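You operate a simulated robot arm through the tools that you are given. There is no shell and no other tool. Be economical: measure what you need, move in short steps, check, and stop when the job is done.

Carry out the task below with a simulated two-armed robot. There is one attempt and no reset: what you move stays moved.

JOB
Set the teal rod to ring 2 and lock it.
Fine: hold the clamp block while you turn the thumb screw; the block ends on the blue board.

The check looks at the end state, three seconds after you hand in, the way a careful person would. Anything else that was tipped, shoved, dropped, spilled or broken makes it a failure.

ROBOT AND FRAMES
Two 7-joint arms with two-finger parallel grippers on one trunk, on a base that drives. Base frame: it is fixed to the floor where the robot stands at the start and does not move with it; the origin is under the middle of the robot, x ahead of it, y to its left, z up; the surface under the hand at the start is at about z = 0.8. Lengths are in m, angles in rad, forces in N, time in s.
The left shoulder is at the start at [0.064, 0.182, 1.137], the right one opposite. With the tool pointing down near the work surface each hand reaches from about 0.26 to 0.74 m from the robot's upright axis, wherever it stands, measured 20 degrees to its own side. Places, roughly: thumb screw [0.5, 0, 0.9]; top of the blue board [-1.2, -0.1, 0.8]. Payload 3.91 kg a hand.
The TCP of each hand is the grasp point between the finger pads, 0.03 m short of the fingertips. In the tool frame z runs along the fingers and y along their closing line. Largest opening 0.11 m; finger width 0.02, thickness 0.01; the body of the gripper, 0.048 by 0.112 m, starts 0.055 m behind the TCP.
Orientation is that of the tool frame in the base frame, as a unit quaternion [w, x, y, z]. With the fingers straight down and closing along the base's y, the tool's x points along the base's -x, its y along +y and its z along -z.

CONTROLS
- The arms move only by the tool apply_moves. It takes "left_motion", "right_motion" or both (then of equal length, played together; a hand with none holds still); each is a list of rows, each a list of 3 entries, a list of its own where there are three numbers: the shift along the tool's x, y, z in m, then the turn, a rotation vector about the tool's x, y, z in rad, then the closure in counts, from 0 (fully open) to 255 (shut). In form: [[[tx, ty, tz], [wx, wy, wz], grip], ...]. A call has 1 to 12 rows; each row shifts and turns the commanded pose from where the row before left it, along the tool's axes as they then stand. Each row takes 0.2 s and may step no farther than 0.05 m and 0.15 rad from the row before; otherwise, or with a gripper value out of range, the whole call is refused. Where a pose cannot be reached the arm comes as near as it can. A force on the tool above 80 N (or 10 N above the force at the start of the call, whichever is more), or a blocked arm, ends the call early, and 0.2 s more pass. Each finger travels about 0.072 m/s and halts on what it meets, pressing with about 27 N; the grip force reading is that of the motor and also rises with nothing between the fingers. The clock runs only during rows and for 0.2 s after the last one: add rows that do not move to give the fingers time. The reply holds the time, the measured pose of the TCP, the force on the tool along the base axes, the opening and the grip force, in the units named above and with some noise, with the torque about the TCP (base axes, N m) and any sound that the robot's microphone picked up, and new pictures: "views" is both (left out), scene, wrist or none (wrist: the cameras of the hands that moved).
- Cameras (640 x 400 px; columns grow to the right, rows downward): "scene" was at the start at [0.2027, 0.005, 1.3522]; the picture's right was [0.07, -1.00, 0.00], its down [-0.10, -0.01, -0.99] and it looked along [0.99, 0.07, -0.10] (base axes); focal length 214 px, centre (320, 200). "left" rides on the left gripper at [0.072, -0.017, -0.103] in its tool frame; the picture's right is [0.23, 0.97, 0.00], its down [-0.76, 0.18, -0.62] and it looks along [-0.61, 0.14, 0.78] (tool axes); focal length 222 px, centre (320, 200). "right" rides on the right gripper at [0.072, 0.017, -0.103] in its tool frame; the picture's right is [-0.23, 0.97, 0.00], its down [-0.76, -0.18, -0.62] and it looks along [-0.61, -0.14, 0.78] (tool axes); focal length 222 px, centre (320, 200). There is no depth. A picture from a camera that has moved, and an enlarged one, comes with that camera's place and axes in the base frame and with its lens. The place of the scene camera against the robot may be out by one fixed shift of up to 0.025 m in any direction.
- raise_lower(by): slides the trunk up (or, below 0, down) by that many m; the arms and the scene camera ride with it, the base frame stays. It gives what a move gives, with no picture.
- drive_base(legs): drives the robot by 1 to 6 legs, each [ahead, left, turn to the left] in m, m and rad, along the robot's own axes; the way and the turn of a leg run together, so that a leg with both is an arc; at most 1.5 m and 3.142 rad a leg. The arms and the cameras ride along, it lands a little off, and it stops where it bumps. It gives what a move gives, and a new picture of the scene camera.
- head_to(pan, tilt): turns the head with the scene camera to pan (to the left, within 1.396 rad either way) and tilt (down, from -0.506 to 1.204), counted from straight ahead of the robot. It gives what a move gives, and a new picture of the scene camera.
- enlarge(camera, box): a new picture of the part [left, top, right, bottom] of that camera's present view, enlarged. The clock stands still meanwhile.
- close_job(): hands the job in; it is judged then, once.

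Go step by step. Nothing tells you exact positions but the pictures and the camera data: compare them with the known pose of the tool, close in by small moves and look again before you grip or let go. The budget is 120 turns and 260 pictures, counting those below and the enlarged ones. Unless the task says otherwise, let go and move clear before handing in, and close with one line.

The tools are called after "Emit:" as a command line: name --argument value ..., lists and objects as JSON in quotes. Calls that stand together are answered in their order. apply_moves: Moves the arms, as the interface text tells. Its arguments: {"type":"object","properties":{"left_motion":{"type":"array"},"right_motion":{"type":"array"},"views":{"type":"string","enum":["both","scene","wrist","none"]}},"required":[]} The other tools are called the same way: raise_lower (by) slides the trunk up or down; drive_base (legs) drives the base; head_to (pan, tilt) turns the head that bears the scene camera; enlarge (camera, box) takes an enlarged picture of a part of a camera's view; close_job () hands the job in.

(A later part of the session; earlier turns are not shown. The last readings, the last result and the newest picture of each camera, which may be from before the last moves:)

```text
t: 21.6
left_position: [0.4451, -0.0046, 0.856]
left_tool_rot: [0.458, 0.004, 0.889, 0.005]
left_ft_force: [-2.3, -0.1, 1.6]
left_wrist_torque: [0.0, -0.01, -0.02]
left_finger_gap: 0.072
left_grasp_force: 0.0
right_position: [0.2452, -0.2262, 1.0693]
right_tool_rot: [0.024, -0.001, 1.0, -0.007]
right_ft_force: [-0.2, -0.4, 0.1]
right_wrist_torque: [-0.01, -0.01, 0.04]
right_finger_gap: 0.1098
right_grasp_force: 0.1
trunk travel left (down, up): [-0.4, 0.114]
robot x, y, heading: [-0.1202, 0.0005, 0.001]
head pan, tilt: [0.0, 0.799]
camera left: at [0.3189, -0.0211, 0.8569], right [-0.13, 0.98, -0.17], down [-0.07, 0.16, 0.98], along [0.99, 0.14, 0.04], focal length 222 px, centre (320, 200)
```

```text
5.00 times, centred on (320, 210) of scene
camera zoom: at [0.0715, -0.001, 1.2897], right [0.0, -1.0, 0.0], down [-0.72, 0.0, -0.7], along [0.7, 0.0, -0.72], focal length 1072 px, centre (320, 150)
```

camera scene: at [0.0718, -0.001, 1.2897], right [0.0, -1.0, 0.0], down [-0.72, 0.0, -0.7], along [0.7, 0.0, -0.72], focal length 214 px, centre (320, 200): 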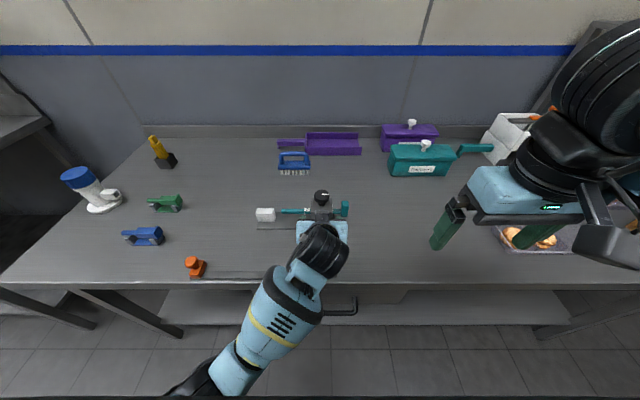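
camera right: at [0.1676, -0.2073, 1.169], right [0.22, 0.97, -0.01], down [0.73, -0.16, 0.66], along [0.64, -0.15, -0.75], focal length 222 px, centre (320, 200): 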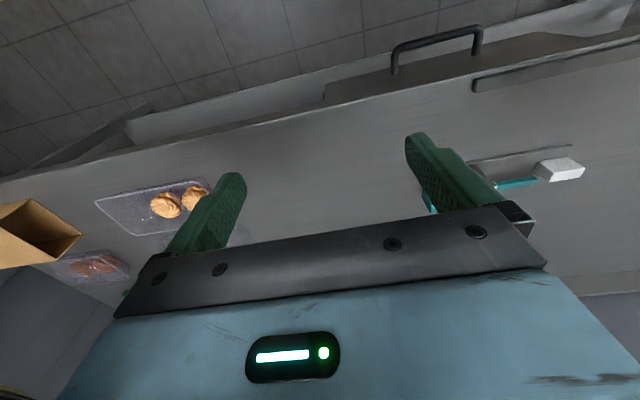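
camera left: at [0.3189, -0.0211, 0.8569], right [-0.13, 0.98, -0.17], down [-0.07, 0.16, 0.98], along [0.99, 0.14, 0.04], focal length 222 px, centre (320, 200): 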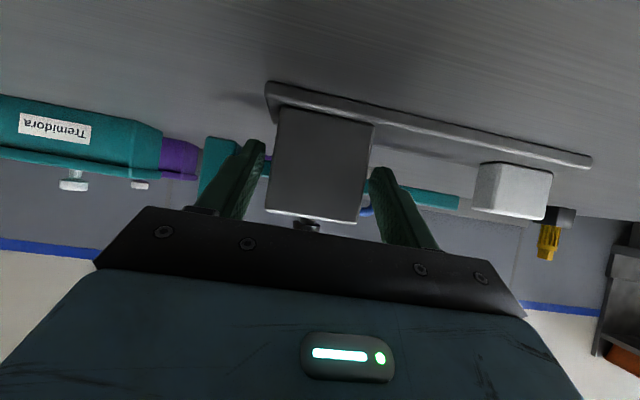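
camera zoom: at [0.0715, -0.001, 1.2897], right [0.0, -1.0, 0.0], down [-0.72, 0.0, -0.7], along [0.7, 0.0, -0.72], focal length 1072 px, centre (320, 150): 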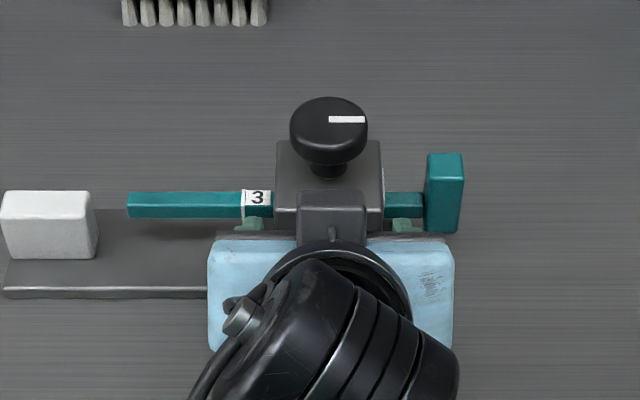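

The tips sit about 1.5 cm past the block's front edge, on both sides and just short of the rod. Closing the left hand on the block now.

Emit:
apply_moves --left_motion '[[[0, 0, 0], [0, 0, 0], 120], [[0, 0, 0], [0, 0, 0], 160], [[0, 0, 0], [0, 0, 0], 255], [[0, 0, 0], [0, 0, 0], 255]]' --views "wrist"

Emit:
enlarge --camera "scene" --box '[250, 170, 390, 250]'

```text
t: 22.6
left_position: [0.4462, -0.004, 0.8557]
left_tool_rot: [0.458, 0.003, 0.889, 0.006]
left_ft_force: [0.8, -0.7, 0.3]
left_wrist_torque: [-0.4, -0.03, -0.05]
left_finger_gap: 0.0598
left_grasp_force: 26.5
right_position: [0.2445, -0.2264, 1.0706]
right_tool_rot: [0.024, -0.001, 1.0, -0.008]
right_ft_force: [-0.9, -0.4, 0.2]
right_wrist_torque: [-0.01, 0.0, 0.02]
right_finger_gap: 0.1102
right_grasp_force: 0.1
trunk travel left (down, up): [-0.4, 0.114]
robot x, y, heading: [-0.1211, -0.0, 0.005]
head pan, tilt: [0.0, 0.799]
camera left: at [0.3192, -0.021, 0.8568], right [-0.13, 0.98, -0.17], down [-0.07, 0.16, 0.98], along [0.99, 0.14, 0.04], focal length 222 px, centre (320, 200)
```

left: 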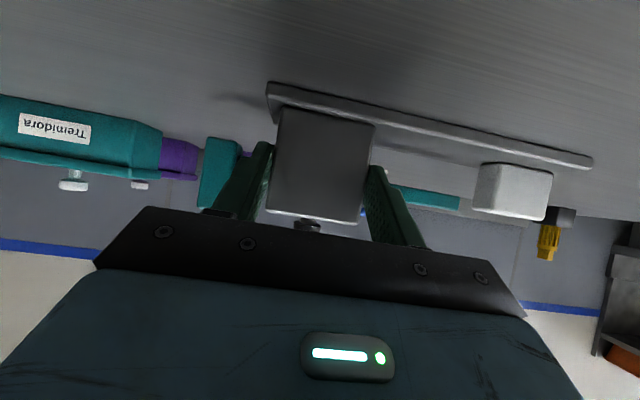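

```text
4.57 times, centred on (320, 210) of scene
camera zoom: at [0.0719, -0.001, 1.2897], right [0.0, -1.0, 0.0], down [-0.72, 0.0, -0.7], along [0.7, 0.0, -0.72], focal length 980 px, centre (320, 154)
```

zoom: 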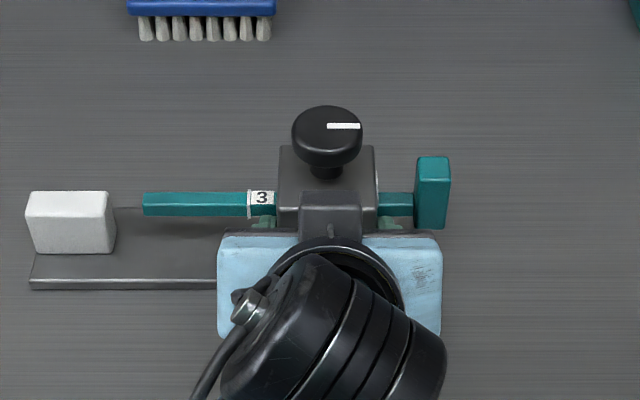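

The block is firmly held (width 0.060). Now I bring the right hand out ahead and over the knob, staying high.

Emit:
apply_moves --right_motion '[[[-0.048, 0, 0], [-0.016, 0.048, 0], 0], [[-0.048, 0, 0], [0, 0, 0], 0], [[-0.048, 0, 0], [0, 0, 0], 0], [[-0.048, 0, 0], [0, 0, 0], 0], [[-0.048, 0, 0], [0, 0, 0], 40], [[0, 0.0445, 0], [0, 0, 0], 80], [[0, 0.0445, 0], [0, 0, 0], 100], [[0, 0.0445, 0], [0, 0, 0], 100], [[0, 0.0445, 0], [0, 0, 0], 100], [[0, 0.0445, 0], [0, 0, 0], 100], [[0, 0, 0], [0, 0, 0], 100]]'

Emit:
enlarge --camera "right" --box '[220, 50, 420, 230]'

```text
t: 25.0
left_position: [0.446, -0.0033, 0.8558]
left_tool_rot: [0.458, 0.003, 0.889, 0.006]
left_ft_force: [-0.2, 0.9, 2.7]
left_wrist_torque: [-0.37, -0.05, 0.09]
left_finger_gap: 0.06
left_grasp_force: 26.4
right_position: [0.4832, -0.0005, 1.0721]
right_tool_rot: [0.001, -0.002, 1.0, 0.0]
right_ft_force: [0.6, -0.3, 0.0]
right_wrist_torque: [-0.01, 0.0, 0.0]
right_finger_gap: 0.0668
right_grasp_force: 0.1
trunk travel left (down, up): [-0.4, 0.114]
robot x, y, heading: [-0.121, -0.0045, 0.007]
head pan, tilt: [0.0, 0.799]
camera scene: at [0.0715, -0.0013, 1.2897], right [0.0, -1.0, 0.0], down [-0.72, 0.0, -0.7], along [0.7, 0.0, -0.72], focal length 214 px, centre (320, 200)
camera right: at [0.4113, 0.0164, 1.176], right [0.22, 0.97, 0.0], down [0.76, -0.18, 0.62], along [0.61, -0.14, -0.78], focal length 222 px, centre (320, 200)
```

scene: 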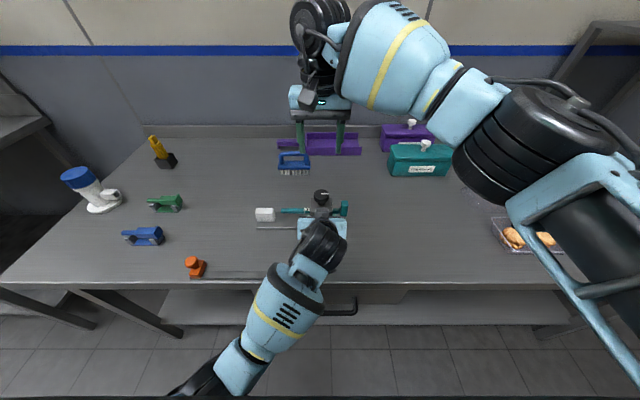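
right: 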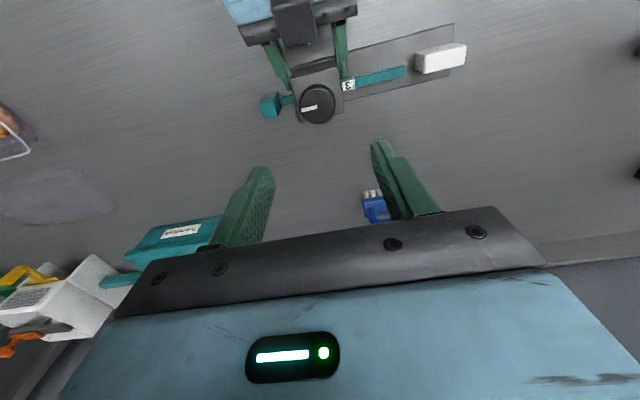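

```text
2.22 times, centred on (320, 140) of right
camera zoom: at [0.4113, 0.0164, 1.176], right [0.22, 0.97, 0.0], down [0.76, -0.18, 0.62], along [0.61, -0.14, -0.78], focal length 494 px, centre (320, 333)
```

zoom: 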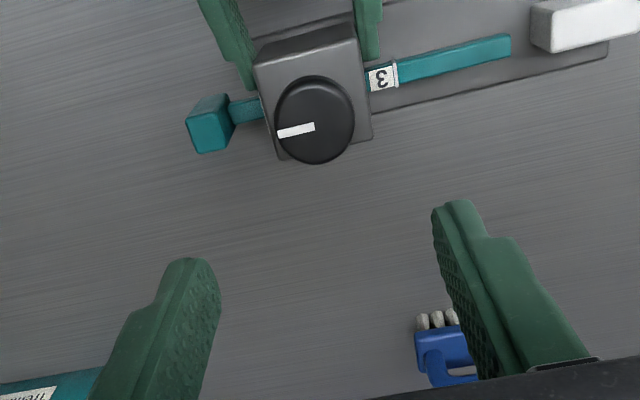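

Emit:
apply_moves --right_motion '[[[0.002, -0.0015, 0.045], [0, 0, 0], 100], [[0, 0, 0.045], [0, 0, 0], 100], [[0, 0, 0.035], [0, 0, 0], 100], [[0, 0, 0], [0, 0, 0], 100]]'

Emit:
enlarge --camera "right" --box '[220, 50, 420, 230]'

Emit:
enlarge --camera "scene" --box '[250, 150, 390, 250]'

```text
t: 26.0
left_position: [0.444, -0.0041, 0.8553]
left_tool_rot: [0.457, 0.003, 0.89, 0.006]
left_ft_force: [-0.6, 1.7, 2.0]
left_wrist_torque: [-0.33, -0.06, 0.0]
left_finger_gap: 0.0599
left_grasp_force: 27.2
right_position: [0.4816, -0.004, 0.9482]
right_tool_rot: [0.001, -0.001, 1.0, 0.001]
right_ft_force: [0.4, 0.7, -0.2]
right_wrist_torque: [0.0, 0.01, 0.01]
right_finger_gap: 0.067
right_grasp_force: 0.2
trunk travel left (down, up): [-0.4, 0.114]
robot x, y, heading: [-0.1185, -0.0031, 0.003]
head pan, tilt: [0.0, 0.799]
camera scene: at [0.0716, -0.0008, 1.2897], right [0.0, -1.0, 0.0], down [-0.72, 0.0, -0.7], along [0.7, 0.0, -0.72], focal length 214 px, centre (320, 200)
camera right: at [0.409, 0.0138, 1.0509], right [0.22, 0.97, 0.0], down [0.76, -0.17, 0.62], along [0.61, -0.14, -0.78], focal length 222 px, centre (320, 200)
```

scene: 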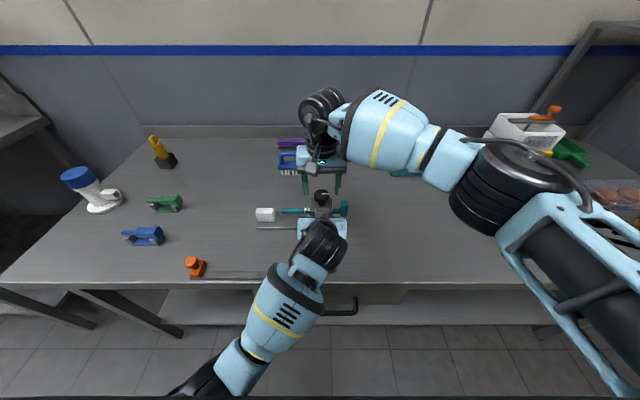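
right: 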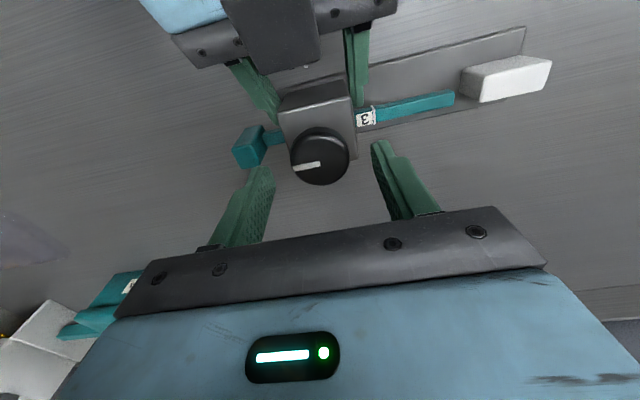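

```text
2.22 times, centred on (320, 140) of right
camera zoom: at [0.409, 0.0138, 1.0509], right [0.22, 0.97, 0.0], down [0.76, -0.17, 0.62], along [0.61, -0.14, -0.78], focal length 494 px, centre (320, 333)
```

zoom: 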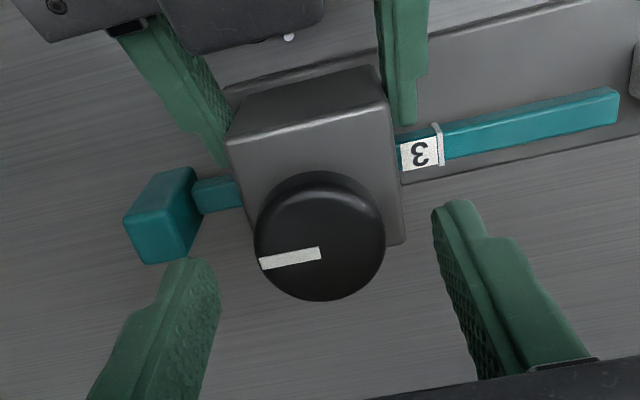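

```text
4.00 times, centred on (320, 200) of scene
camera zoom: at [0.0716, -0.0008, 1.2897], right [0.0, -1.0, 0.0], down [-0.72, 0.0, -0.7], along [0.7, 0.0, -0.72], focal length 858 px, centre (320, 200)
```

zoom: 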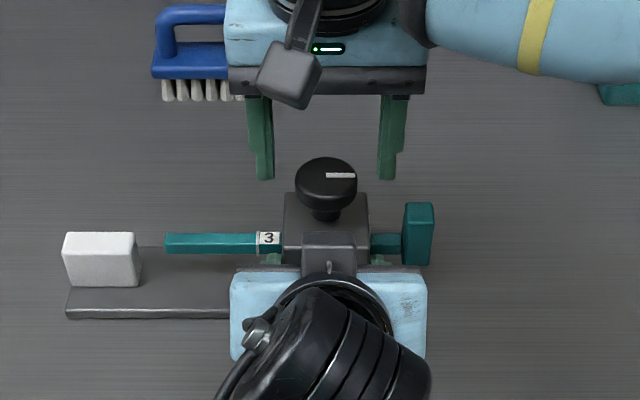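

Emit:
apply_moves --right_motion '[[[0.0005, 0.001, 0.02], [0, 0, 0], 100], [[0, 0, 0.013], [0, 0, 0], 100], [[0, 0, 0], [0, 0, 0], 140], [[0, 0, 0], [0, 0, 0], 255], [[0, 0, 0], [0, 0, 0], 255], [[0, 0, 0], [0, 0, 0], 255]]' --views "wrist"

Emit:
enlarge --camera "right" --box '[220, 50, 420, 230]'

Emit:
enlarge --camera "scene" --box '[250, 150, 390, 250]'

```text
t: 27.4
left_position: [0.4459, -0.0033, 0.855]
left_tool_rot: [0.458, 0.004, 0.889, 0.006]
left_ft_force: [-2.0, 4.2, 4.4]
left_wrist_torque: [-0.63, 0.02, 0.03]
left_finger_gap: 0.0598
left_grasp_force: 26.7
right_position: [0.481, -0.0026, 0.9137]
right_tool_rot: [0.0, -0.002, 1.0, -0.001]
right_ft_force: [1.0, -2.2, 0.6]
right_wrist_torque: [0.18, -0.17, 0.01]
right_finger_gap: 0.0414
right_grasp_force: 26.5
trunk travel left (down, up): [-0.4, 0.114]
robot x, y, heading: [-0.1175, 0.0016, -0.0]
head pan, tilt: [0.0, 0.799]
camera right: at [0.409, 0.0138, 1.0171], right [0.22, 0.97, 0.0], down [0.76, -0.17, 0.62], along [0.61, -0.14, -0.78], focal length 222 px, centre (320, 200)
```

right: 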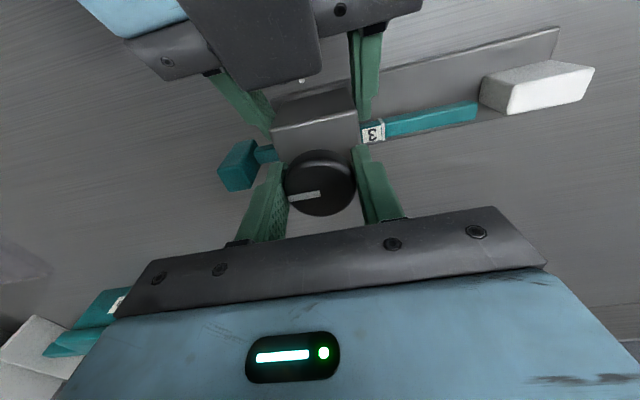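

```text
2.22 times, centred on (320, 140) of right
camera zoom: at [0.409, 0.0138, 1.0171], right [0.22, 0.97, 0.0], down [0.76, -0.17, 0.62], along [0.61, -0.14, -0.78], focal length 494 px, centre (320, 333)
```

zoom: 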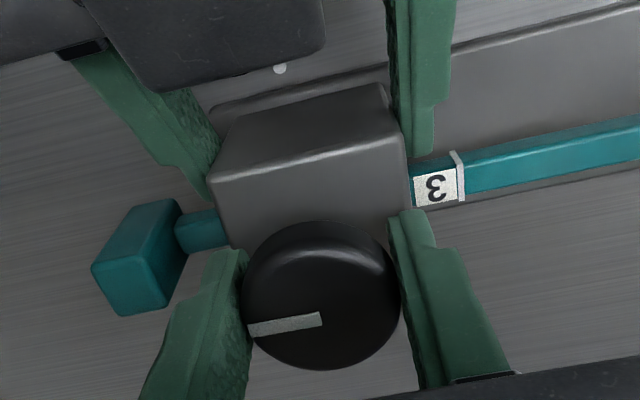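

```text
4.00 times, centred on (320, 200) of scene
camera zoom: at [0.0717, -0.0009, 1.2896], right [0.0, -1.0, 0.0], down [-0.72, 0.0, -0.7], along [0.7, 0.0, -0.72], focal length 858 px, centre (320, 200)
```

zoom: 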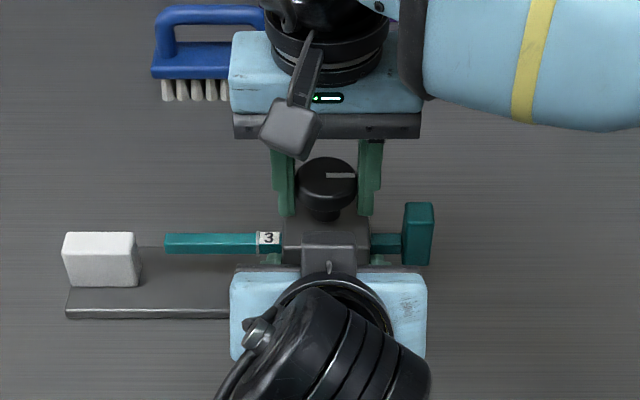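

The knob is gripped (0.041 across). I'll loosen it counter-clockwise seen from above (tool −z), watching torque.

Emit:
apply_moves --right_motion '[[[0, 0, 0], [0, 0, -0.1], 255], [[0, 0, 0], [0, 0, -0.1], 255], [[0, 0, 0], [0, 0, -0.1], 255], [[0, 0, 0], [0, 0, -0.1], 255]]' --views "wrist"

Emit:
enlarge --camera "scene" --box '[250, 150, 390, 250]'

```text
t: 28.4
left_position: [0.4459, -0.0041, 0.8559]
left_tool_rot: [0.458, 0.002, 0.889, 0.007]
left_ft_force: [2.6, 5.2, 3.8]
left_wrist_torque: [-0.96, 0.08, 0.12]
left_finger_gap: 0.0596
left_grasp_force: 26.7
right_position: [0.4821, -0.0036, 0.9137]
right_tool_rot: [0.0, -0.201, 0.98, -0.001]
right_ft_force: [-3.0, -4.9, -0.2]
right_wrist_torque: [0.25, -0.17, 0.0]
right_finger_gap: 0.0411
right_grasp_force: 26.8
trunk travel left (down, up): [-0.4, 0.114]
robot x, y, heading: [-0.118, -0.0005, -0.001]
head pan, tilt: [0.0, 0.799]
camera right: at [0.4087, -0.0162, 1.0171], right [-0.17, 0.98, 0.0], down [0.77, 0.14, 0.62], along [0.61, 0.11, -0.78], focal length 222 px, centre (320, 200)
```

right: 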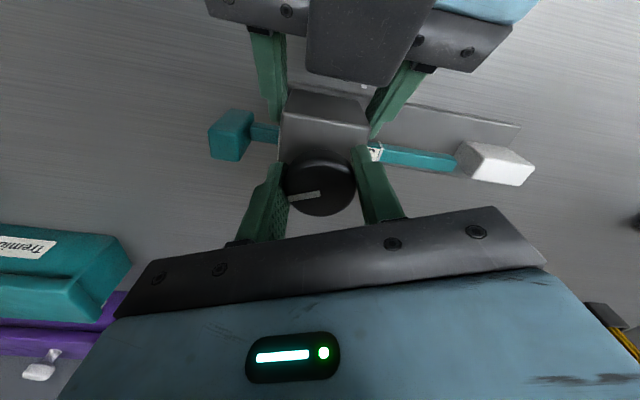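

```text
4.00 times, centred on (320, 200) of scene
camera zoom: at [0.0718, -0.0011, 1.2897], right [0.0, -1.0, 0.0], down [-0.72, 0.0, -0.7], along [0.7, 0.0, -0.72], focal length 858 px, centre (320, 200)
```

zoom: 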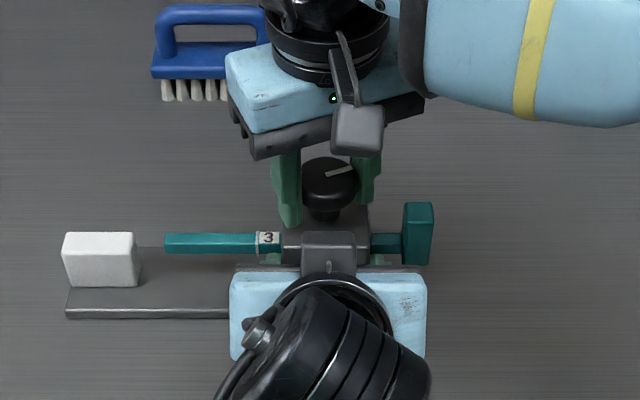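

Emit:
apply_moves --right_motion '[[[0, 0, 0], [0, 0, -0.12], 255], [[0, 0, 0], [0, 0, -0.12], 255], [[0, 0, 0], [0, 0, -0.12], 255], [[0, 0, 0], [0, 0, -0.12], 255], [[0, 0, 0], [0, 0, -0.12], 255], [[0, 0, 0], [0, 0, -0.12], 255]]' --views "none"

Emit:
enlarge --camera "scene" --box '[250, 150, 390, 250]'

```text
t: 29.8
left_position: [0.4462, -0.0034, 0.8572]
left_tool_rot: [0.458, 0.002, 0.889, 0.007]
left_ft_force: [-0.5, 7.5, 4.9]
left_wrist_torque: [-0.89, -0.52, 0.19]
left_finger_gap: 0.06
left_grasp_force: 27.0
right_position: [0.4818, -0.004, 0.9147]
right_tool_rot: [0.001, -0.372, 0.928, -0.001]
right_ft_force: [-0.7, -9.2, -0.5]
right_wrist_torque: [-0.04, 0.22, -0.02]
right_finger_gap: 0.0412
right_grasp_force: 26.8
right hand out of reach, approached as far as the arm can: row 4, 5, 6
trunk travel left (down, up): [-0.4, 0.114]
robot x, y, heading: [-0.1203, -0.0003, -0.002]
head pan, tilt: [0.0, 0.799]
```

```text
4.00 times, centred on (320, 200) of scene
camera zoom: at [0.0719, -0.0011, 1.2896], right [0.0, -1.0, 0.0], down [-0.72, 0.0, -0.7], along [0.7, 0.0, -0.72], focal length 858 px, centre (320, 200)
```

zoom: 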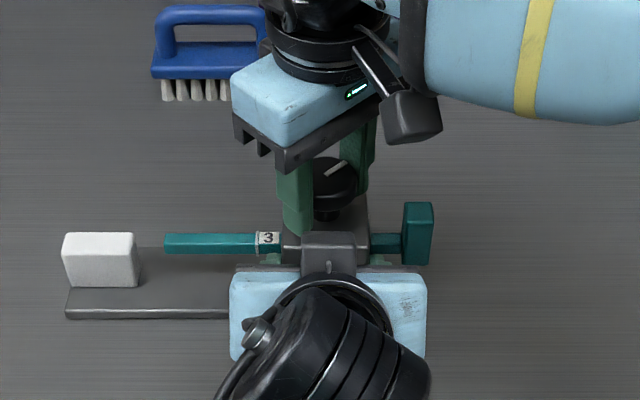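

The knob follows freely; the wrist is at its limit after 0.76 rad. I'll release, wind back clockwise, regrip and loosen more.

Emit:
apply_moves --right_motion '[[[0, 0, 0], [0, 0, 0], 105], [[0, 0, 0], [0, 0, 0], 105], [[0, 0, 0], [0, 0, 0.15], 105], [[0, 0, 0], [0, 0, 0.15], 105], [[0, 0, 0], [0, 0, 0.15], 105], [[0, 0, 0], [0, 0, 0.15], 105], [[0, 0, 0], [0, 0, 0.15], 105], [[0, 0, 0], [0, 0, 0.15], 105], [[0, 0, 0], [0, 0, 0.15], 105], [[0, 0, 0], [0, 0, 0.15], 105], [[0, 0, 0], [0, 0, 0.15], 105], [[0, 0, 0], [0, 0, 0.15], 105]]' --views "wrist"

```text
t: 32.4
left_position: [0.4462, -0.0036, 0.8548]
left_tool_rot: [0.457, 0.003, 0.889, 0.006]
left_ft_force: [-1.4, -2.0, 2.1]
left_wrist_torque: [-0.54, -0.16, -0.14]
left_finger_gap: 0.0599
left_grasp_force: 26.8
right_position: [0.4813, -0.0053, 0.914]
right_tool_rot: [0.001, 0.361, 0.933, -0.001]
right_ft_force: [0.4, -0.2, -0.4]
right_wrist_torque: [-0.02, 0.03, 0.01]
right_finger_gap: 0.0649
right_grasp_force: 0.0
trunk travel left (down, up): [-0.4, 0.114]
robot x, y, heading: [-0.1171, -0.0002, 0.003]
head pan, tilt: [0.0, 0.799]
camera right: at [0.4392, 0.058, 1.0171], right [0.82, 0.57, 0.0], down [0.44, -0.64, 0.62], along [0.35, -0.51, -0.78], focal length 222 px, centre (320, 200)
```

right: 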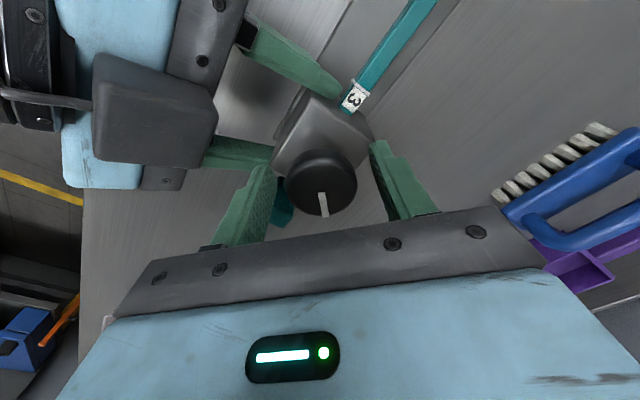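

Emit:
apply_moves --right_motion '[[[0.0015, 0.0017, 0], [0, 0, 0], 160], [[0, 0, 0], [0, 0, 0], 255], [[0, 0, 0], [0, 0, 0], 255], [[0, 0, 0], [0, 0, -0.15], 255], [[0, 0, 0], [0, 0, -0.15], 255], [[0, 0, 0], [0, 0, -0.15], 255], [[0, 0, 0], [0, 0, -0.15], 255], [[0, 0, 0], [0, 0, -0.15], 255], [[0, 0, 0], [0, 0, -0.15], 255], [[0, 0, 0], [0, 0, -0.15], 255], [[0, 0, 0], [0, 0, -0.15], 255], [[0, 0, 0], [0, 0, -0.15], 255]]' --views "none"

Emit:
enlarge --camera "right" --box '[220, 50, 420, 230]'

Emit:
enlarge --camera "scene" --box '[250, 150, 390, 250]'

```text
t: 35.0
left_position: [0.4458, -0.0029, 0.856]
left_tool_rot: [0.459, 0.002, 0.889, 0.007]
left_ft_force: [1.4, 18.6, 4.6]
left_wrist_torque: [-0.35, -0.51, 0.64]
left_finger_gap: 0.06
left_grasp_force: 26.9
right_position: [0.4825, -0.0014, 0.9137]
right_tool_rot: [0.0, -0.303, 0.953, -0.001]
right_ft_force: [-1.1, -17.4, 0.4]
right_wrist_torque: [-0.11, 0.21, -0.08]
right_finger_gap: 0.0411
right_grasp_force: 27.2
trunk travel left (down, up): [-0.4, 0.114]
robot x, y, heading: [-0.1156, 0.0028, 0.003]
head pan, tilt: [0.0, 0.799]
```

```text
2.22 times, centred on (320, 140) of right
camera zoom: at [0.4138, -0.0295, 1.0171], right [-0.38, 0.93, 0.0], down [0.72, 0.3, 0.62], along [0.58, 0.23, -0.78], focal length 494 px, centre (320, 333)
```

zoom: 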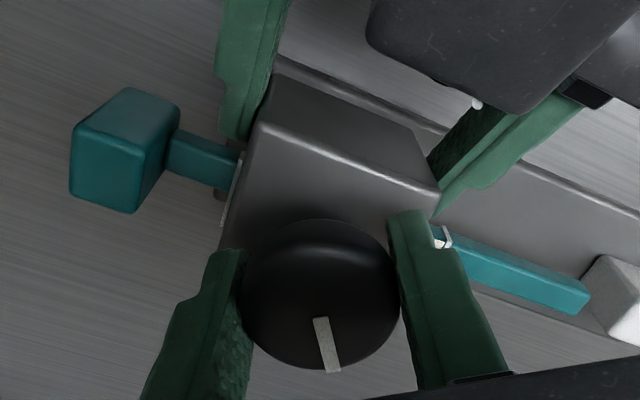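

```text
4.00 times, centred on (320, 200) of scene
camera zoom: at [0.0721, -0.0009, 1.2896], right [0.0, -1.0, 0.0], down [-0.72, 0.0, -0.7], along [0.7, 0.0, -0.72], focal length 858 px, centre (320, 200)
```

zoom: 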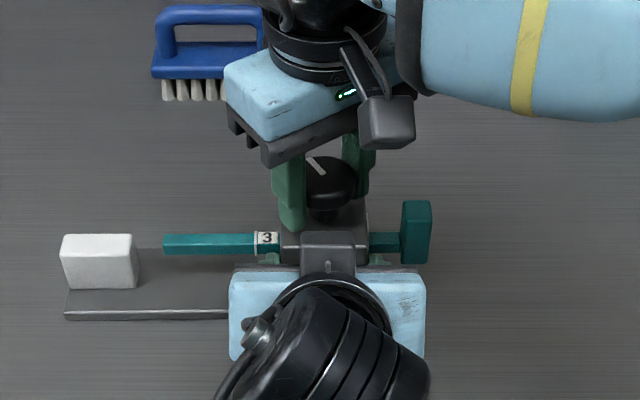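

The knob has now turned about 120° loose. I'll let go of it, rise, and turn the right hand so its fingers close along x for gripping the cap.

Emit:
apply_moves --right_motion '[[[0, 0, 0], [0, 0, 0], 100], [[0, 0, 0], [0, 0, 0], 100], [[0, 0, -0.05], [0, 0, 0], 100], [[0, 0, -0.05], [0, 0, 0], 80], [[0, 0, 0], [0, 0, 0.15], 60], [[0, 0, 0], [0, 0, 0.15], 60], [[0, 0, 0], [0, 0, 0.15], 60], [[0, 0, 0], [0, 0, 0.15], 60], [[0, -0.04, 0], [0, 0, 0.15], 60], [[0, -0.04, 0], [0, 0, 0.15], 60], [[0, -0.02, 0], [0, 0, 0.15], 60], [[0, 0, 0], [0, 0, 0.15], 60]]' --views "none"

Emit:
enlarge --camera "scene" --box '[250, 150, 390, 250]'

```text
t: 37.6
left_position: [0.4452, -0.0036, 0.8565]
left_tool_rot: [0.457, 0.003, 0.889, 0.006]
left_ft_force: [0.6, 0.5, 1.5]
left_wrist_torque: [-0.3, -0.29, 0.11]
left_finger_gap: 0.0599
left_grasp_force: 26.8
right_position: [0.4715, -0.0992, 1.0141]
right_tool_rot: [0.001, 0.29, 0.957, -0.001]
right_ft_force: [0.3, -0.2, 0.2]
right_wrist_torque: [0.01, -0.01, 0.02]
right_finger_gap: 0.0844
right_grasp_force: 0.1
trunk travel left (down, up): [-0.4, 0.114]
robot x, y, heading: [-0.1173, 0.0002, -0.002]
head pan, tilt: [0.0, 0.799]
```

```text
4.00 times, centred on (320, 200) of scene
camera zoom: at [0.0718, -0.0006, 1.2897], right [0.0, -1.0, 0.0], down [-0.72, 0.0, -0.7], along [0.7, 0.0, -0.72], focal length 858 px, centre (320, 200)
```

zoom: 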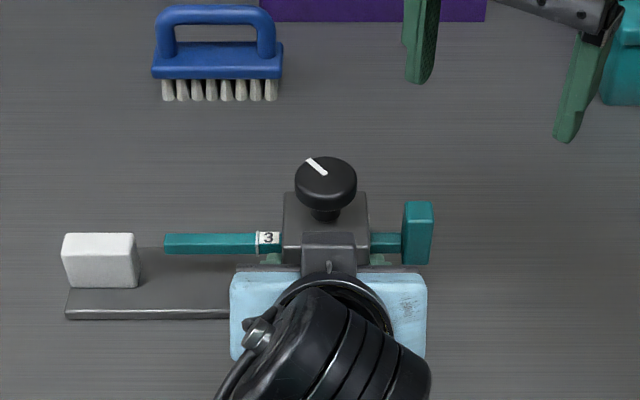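

Emit:
apply_moves --right_motion '[[[0, 0, 0], [0, 0, 0.14], 60], [[0, 0, 0], [0, 0, 0.14], 60], [[0, 0, 0], [0, 0, 0.14], 60], [[0, 0, 0], [0, 0, 0.14], 60], [[0, 0, 0], [0, 0, 0.14], 60], [[0, 0, 0], [0, 0, 0.14], 60], [[0, 0, 0], [0, 0, 0.14], 60], [[0, 0, 0], [0, 0.13, 0], 60], [[0, 0, 0], [0, 0.13, 0], 60], [[0, 0, 0], [0, 0.13, 0], 60], [[0, 0, 0], [0, 0.13, 0], 60], [[0, 0, 0], [0, 0, 0], 60]]'

```text
t: 40.2
left_position: [0.4463, -0.0038, 0.8546]
left_tool_rot: [0.458, 0.004, 0.889, 0.005]
left_ft_force: [0.2, 0.8, 2.4]
left_wrist_torque: [-0.36, -0.31, 0.05]
left_finger_gap: 0.0599
left_grasp_force: 26.3
right_position: [0.4703, -0.0992, 1.0142]
right_tool_rot: [-0.182, 0.682, 0.685, 0.182]
right_ft_force: [0.1, -0.1, 0.3]
right_wrist_torque: [-0.02, 0.01, 0.0]
right_finger_gap: 0.0843
right_grasp_force: 0.0
trunk travel left (down, up): [-0.4, 0.114]
robot x, y, heading: [-0.1192, -0.0025, 0.003]
head pan, tilt: [0.0, 0.799]
camera scene: at [0.0718, -0.0007, 1.2897], right [0.0, -1.0, 0.0], down [-0.72, 0.0, -0.7], along [0.7, 0.0, -0.72], focal length 214 px, centre (320, 200)
camera right: at [0.4883, -0.0878, 1.1401], right [0.97, -0.19, -0.11], down [-0.17, -0.97, 0.16], along [-0.14, -0.14, -0.98], focal length 222 px, centre (320, 200)
```

scene: 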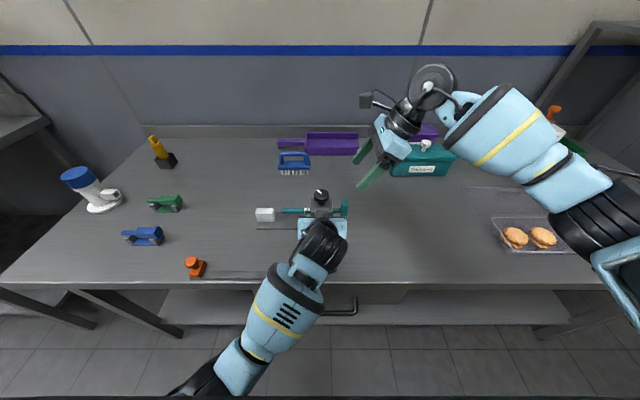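
right: 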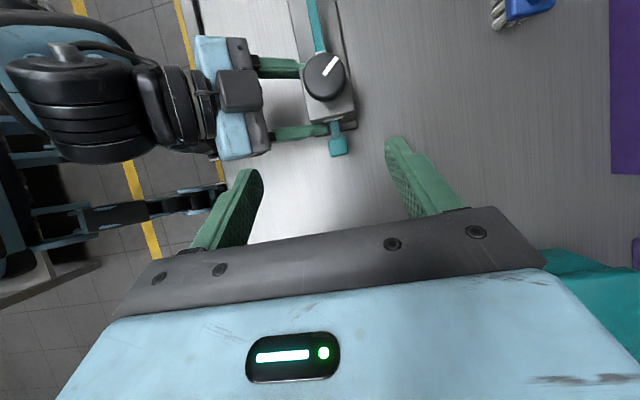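

Emit:
apply_moves --right_motion '[[[-0.031, 0.0064, 0.018], [0, 0, 0], 116], [[-0.031, 0.0064, 0.018], [0, 0, 0], 116], [[0, 0, 0.04], [0, 0, 0], 116], [[0, 0, 0.03], [0, 0, 0], 116], [[0, 0, 0], [0, 0, 0], 116]]' --views "wrist"

Emit:
enlarge --camera "right" --box '[220, 0, 440, 220]'

Emit:
enlarge --camera "scene" --box '[270, 150, 410, 250]'

```text
t: 41.4
left_position: [0.4458, -0.0039, 0.8553]
left_tool_rot: [0.458, 0.003, 0.889, 0.006]
left_ft_force: [-1.0, 0.6, 2.2]
left_wrist_torque: [-0.39, -0.24, 0.01]
left_finger_gap: 0.0601
left_grasp_force: 26.7
right_position: [0.4827, -0.1011, 0.8917]
right_tool_rot: [-0.182, 0.681, 0.685, 0.182]
right_ft_force: [0.2, -0.5, 0.6]
right_wrist_torque: [-0.01, 0.03, 0.0]
right_finger_gap: 0.0601
right_grasp_force: 0.0
trunk travel left (down, up): [-0.4, 0.114]
robot x, y, heading: [-0.1204, 0.0, -0.002]
head pan, tilt: [0.0, 0.799]
camera right: at [0.5002, -0.0886, 1.016], right [0.97, -0.19, -0.11], down [-0.17, -0.97, 0.16], along [-0.14, -0.14, -0.98], focal length 222 px, centre (320, 200)
```

right: 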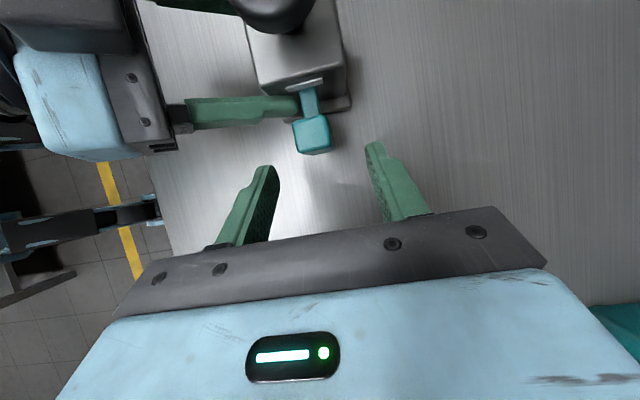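

```text
1.82 times, centred on (330, 110) of right
camera zoom: at [0.5002, -0.0886, 1.016], right [0.97, -0.19, -0.11], down [-0.17, -0.97, 0.16], along [-0.14, -0.14, -0.98], focal length 404 px, centre (302, 364)
```

zoom: 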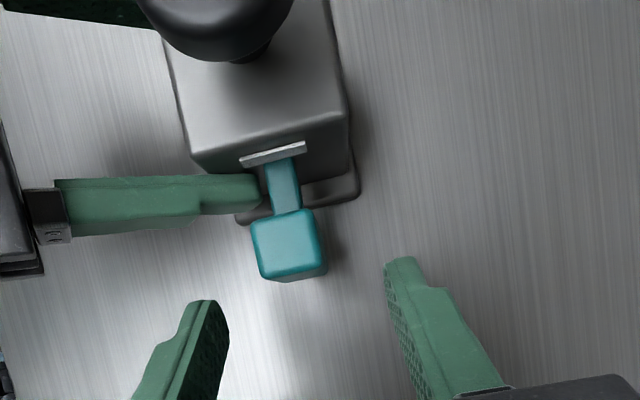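

```text
4.00 times, centred on (340, 200) of scene
camera zoom: at [0.0716, -0.0009, 1.2897], right [0.0, -1.0, 0.0], down [-0.72, 0.0, -0.7], along [0.7, 0.0, -0.72], focal length 858 px, centre (240, 200)
```

zoom: 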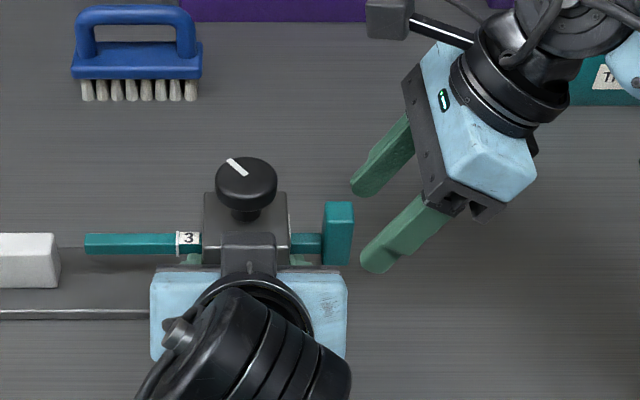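

Emit:
apply_moves --right_motion '[[[-0.005, -0.001, 0.027], [0, 0, 0], 116], [[0, 0, 0.026], [0, 0, 0], 116], [[0, 0, 0], [0, 0, 0], 116]]' --views "wrist"

Emit:
enlarge --camera "right" --box '[220, 0, 440, 220]'

Emit:
enlarge --camera "scene" --box '[270, 150, 410, 250]'

```text
t: 42.2
left_position: [0.4448, -0.0037, 0.8558]
left_tool_rot: [0.457, 0.003, 0.889, 0.006]
left_ft_force: [-1.3, 0.8, 0.9]
left_wrist_torque: [-0.44, -0.25, -0.02]
left_finger_gap: 0.0599
left_grasp_force: 27.4
right_position: [0.4831, -0.0782, 0.8435]
right_tool_rot: [-0.181, 0.681, 0.686, 0.181]
right_ft_force: [0.4, -0.1, -0.1]
right_wrist_torque: [0.01, 0.03, 0.02]
right_finger_gap: 0.06
right_grasp_force: 0.0
trunk travel left (down, up): [-0.4, 0.114]
robot x, y, heading: [-0.1169, 0.0008, 0.001]
head pan, tilt: [0.0, 0.799]
camera right: at [0.4998, -0.0673, 0.9681], right [0.97, -0.19, -0.11], down [-0.17, -0.97, 0.16], along [-0.14, -0.14, -0.98], focal length 222 px, centre (320, 200)
```

right: 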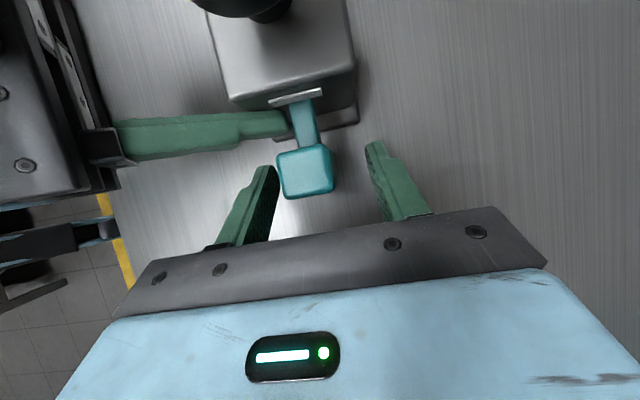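

```text
1.82 times, centred on (330, 110) of right
camera zoom: at [0.4998, -0.0673, 0.9681], right [0.97, -0.19, -0.11], down [-0.17, -0.97, 0.16], along [-0.14, -0.14, -0.98], focal length 404 px, centre (302, 364)
```

zoom: 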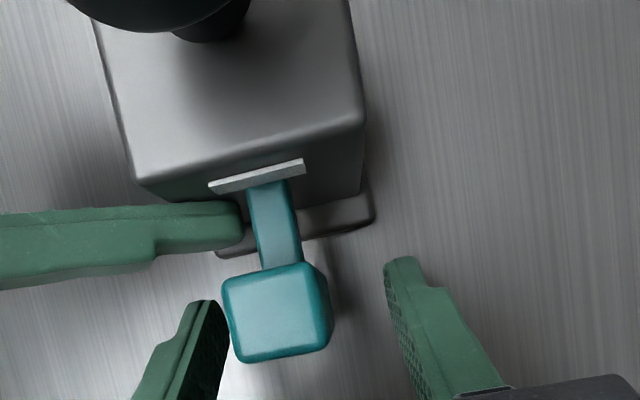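

```text
4.00 times, centred on (340, 200) of scene
camera zoom: at [0.0716, -0.001, 1.2897], right [0.0, -1.0, 0.0], down [-0.72, 0.0, -0.7], along [0.7, 0.0, -0.72], focal length 858 px, centre (240, 200)
```

zoom: 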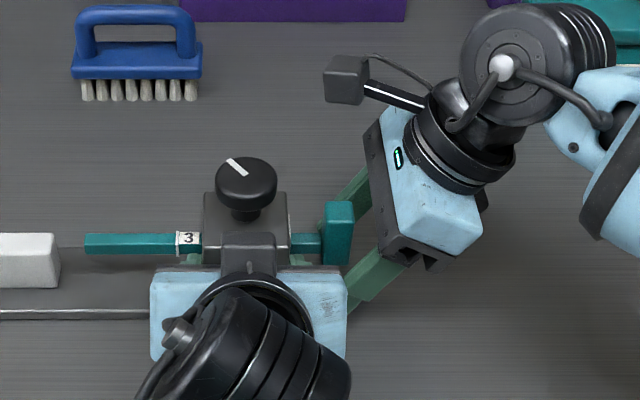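

Emit:
apply_moves --right_motion '[[[0, -0.002, 0], [0, 0, 0], 150], [[0, 0, 0], [0, 0, 0], 190], [[0, 0, 0], [0, 0, 0], 255], [[0, 0, 0], [0, 0, 0], 255], [[0, 0, 0], [0, 0, 0], 255]]' --views "wrist"

```text
t: 43.4
left_position: [0.4452, -0.0034, 0.8555]
left_tool_rot: [0.457, 0.004, 0.889, 0.005]
left_ft_force: [-12.2, 1.1, 4.5]
left_wrist_torque: [-0.56, 0.07, -0.5]
left_finger_gap: 0.06
left_grasp_force: 27.0
right_position: [0.4811, -0.08, 0.8429]
right_tool_rot: [-0.18, 0.683, 0.684, 0.181]
right_ft_force: [14.2, -1.5, 0.0]
right_wrist_torque: [-0.06, 0.03, -0.42]
right_finger_gap: 0.0214
right_grasp_force: 27.0
trunk travel left (down, up): [-0.4, 0.114]
robot x, y, heading: [-0.1193, 0.0015, 0.005]
head pan, tilt: [0.0, 0.799]
camera right: at [0.4988, -0.0679, 0.9682], right [0.97, -0.19, -0.11], down [-0.18, -0.97, 0.16], along [-0.14, -0.14, -0.98], focal length 222 px, centre (320, 200)
```

right: 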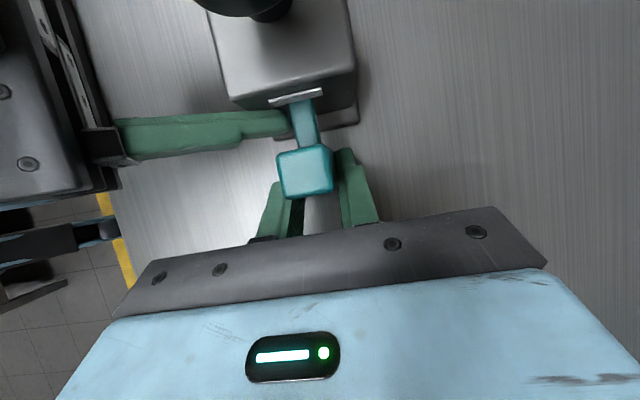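

The cap is gripped (0.021 wide). I'll relax the sideways load slightly and pull gently toward −y by 1 cm.

Emit:
apply_moves --right_motion '[[[0, 0.002, 0], [0, 0, 0], 255], [[-0.0043, 0, -0.0025], [0, 0, 0], 255], [[-0.0043, 0, -0.0025], [0, 0, 0], 255], [[0, 0, 0], [0, 0, 0], 255]]' --views "none"

Emit:
enlarge --camera "right" --box '[220, 40, 420, 220]'

Emit:
enlarge --camera "scene" --box '[250, 160, 390, 260]'

```text
t: 44.4
left_position: [0.4463, -0.0034, 0.8565]
left_tool_rot: [0.458, 0.003, 0.889, 0.006]
left_ft_force: [-1.9, -2.5, 1.8]
left_wrist_torque: [-0.72, 0.27, -0.03]
left_finger_gap: 0.06
left_grasp_force: 27.0
right_position: [0.483, -0.0894, 0.843]
right_tool_rot: [-0.182, 0.682, 0.685, 0.181]
right_ft_force: [-0.2, 1.6, -0.8]
right_wrist_torque: [0.12, -0.17, -0.08]
right_finger_gap: 0.0213
right_grasp_force: 27.6
trunk travel left (down, up): [-0.4, 0.114]
robot x, y, heading: [-0.12, -0.0004, 0.0]
head pan, tilt: [0.0, 0.799]
```

```text
2.22 times, centred on (320, 130) of right
camera zoom: at [0.4997, -0.0765, 0.9681], right [0.98, -0.19, -0.11], down [-0.17, -0.97, 0.16], along [-0.14, -0.14, -0.98], focal length 494 px, centre (320, 356)
```

zoom: 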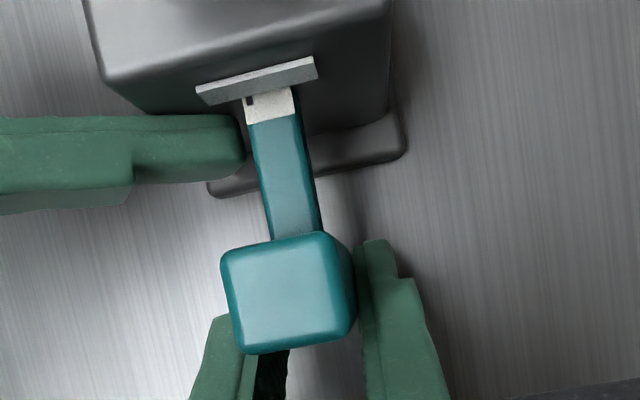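

```text
4.00 times, centred on (320, 210) of scene
camera zoom: at [0.0718, -0.0011, 1.2896], right [0.0, -1.0, 0.0], down [-0.72, 0.0, -0.7], along [0.7, 0.0, -0.72], focal length 858 px, centre (320, 160)
```

zoom: 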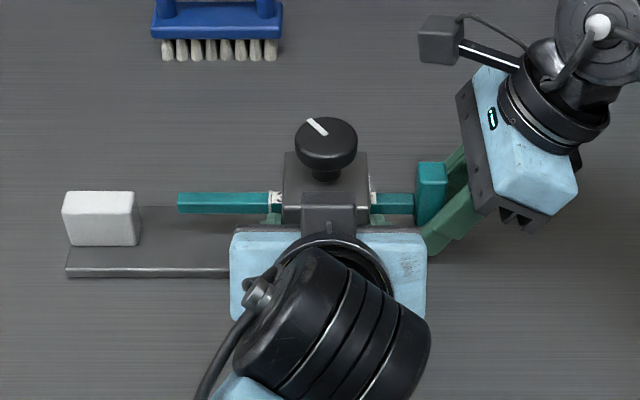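

The rod slides and a label is emerging at the index bar. Pulling a little more.

Emit:
apply_moves --right_motion '[[[-0.0043, 0, -0.0025], [0, 0, 0], 255], [[-0.0043, 0, -0.0025], [0, 0, 0], 255], [[0, 0, 0], [0, 0, 0], 255]]' --views "none"

Emit:
enlarge --camera "right" --box '[250, 40, 370, 140]'

Emit:
enlarge --camera "scene" --box '[290, 180, 360, 230]'

```text
t: 45.2
left_position: [0.4469, -0.0024, 0.8553]
left_tool_rot: [0.457, 0.003, 0.889, 0.006]
left_ft_force: [3.1, -2.2, 1.7]
left_wrist_torque: [-0.75, -0.01, 0.4]
left_finger_gap: 0.0598
left_grasp_force: 27.0
right_position: [0.4815, -0.0988, 0.842]
right_tool_rot: [-0.183, 0.681, 0.685, 0.181]
right_ft_force: [-3.3, 0.5, 0.0]
right_wrist_torque: [0.18, -0.07, -0.07]
right_finger_gap: 0.0216
right_grasp_force: 27.2
trunk travel left (down, up): [-0.4, 0.114]
robot x, y, heading: [-0.1212, -0.0007, 0.0]
head pan, tilt: [0.0, 0.799]
```

```text
4.00 times, centred on (310, 90) of right
camera zoom: at [0.4999, -0.0871, 0.968], right [0.97, -0.19, -0.11], down [-0.17, -0.97, 0.16], along [-0.14, -0.14, -0.98], focal length 888 px, centre (360, 640)
```

zoom: 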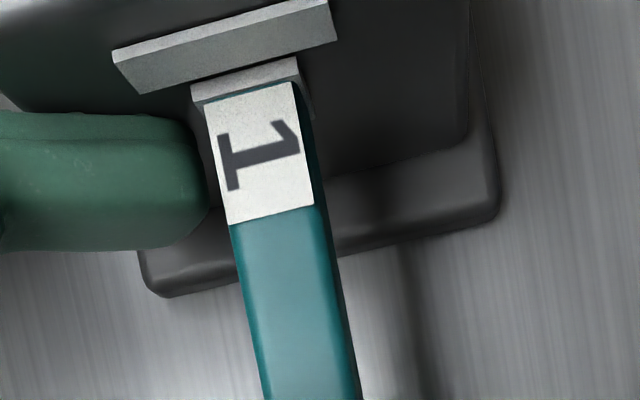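

```text
8.00 times, centred on (325, 205) of scene
camera zoom: at [0.0719, -0.0011, 1.2896], right [0.0, -1.0, 0.0], down [-0.72, 0.0, -0.7], along [0.7, 0.0, -0.72], focal length 1716 px, centre (280, 160)
```

zoom: 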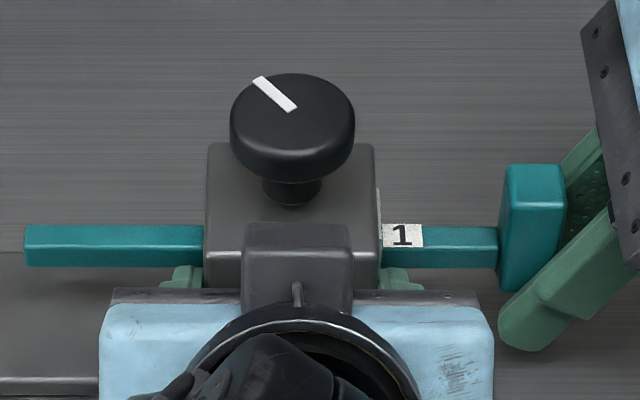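

Ring 1's collar now sits at the index; ring spacing should be about 0.029 m. Pulling further to bring out ring 2.

Emit:
apply_moves --right_motion '[[[-0.0052, 0.0004, -0.003], [0, 0, 0], 255], [[-0.0052, 0.0004, -0.003], [0, 0, 0], 255], [[-0.0052, 0.0004, -0.003], [0, 0, 0], 255], [[-0.0052, 0, -0.003], [0, 0, 0], 255], [[0, 0, 0], [0, 0, 0], 255]]' --views "none"

Emit:
enlarge --camera "right" --box '[240, 0, 380, 120]'

Emit:
enlarge --camera "scene" --box '[290, 180, 360, 230]'

```text
t: 46.4
left_position: [0.4464, -0.0041, 0.8559]
left_tool_rot: [0.458, 0.004, 0.889, 0.006]
left_ft_force: [7.8, -2.4, 0.9]
left_wrist_torque: [-0.53, -0.19, 0.51]
left_finger_gap: 0.06
left_grasp_force: 27.2
right_position: [0.484, -0.1232, 0.8416]
right_tool_rot: [-0.182, 0.682, 0.685, 0.181]
right_ft_force: [-8.2, 1.9, 0.7]
right_wrist_torque: [-0.21, -0.02, 0.36]
right_finger_gap: 0.0213
right_grasp_force: 26.9
trunk travel left (down, up): [-0.4, 0.114]
robot x, y, heading: [-0.1205, -0.0044, -0.002]
head pan, tilt: [0.0, 0.799]
```

```text
3.33 times, centred on (310, 60) of right
camera zoom: at [0.5016, -0.1109, 0.968], right [0.97, -0.19, -0.11], down [-0.17, -0.97, 0.16], along [-0.14, -0.14, -0.98], focal length 740 px, centre (353, 667)
```

zoom: 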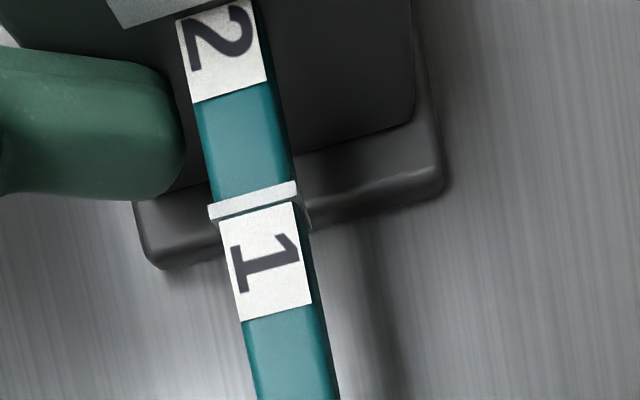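

```text
8.00 times, centred on (325, 205) of scene
camera zoom: at [0.0722, -0.001, 1.2896], right [0.0, -1.0, 0.0], down [-0.72, 0.0, -0.7], along [0.7, 0.0, -0.72], focal length 1716 px, centre (280, 160)
```

zoom: 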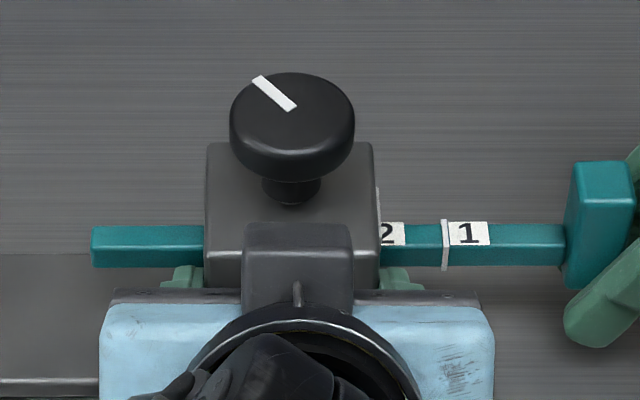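

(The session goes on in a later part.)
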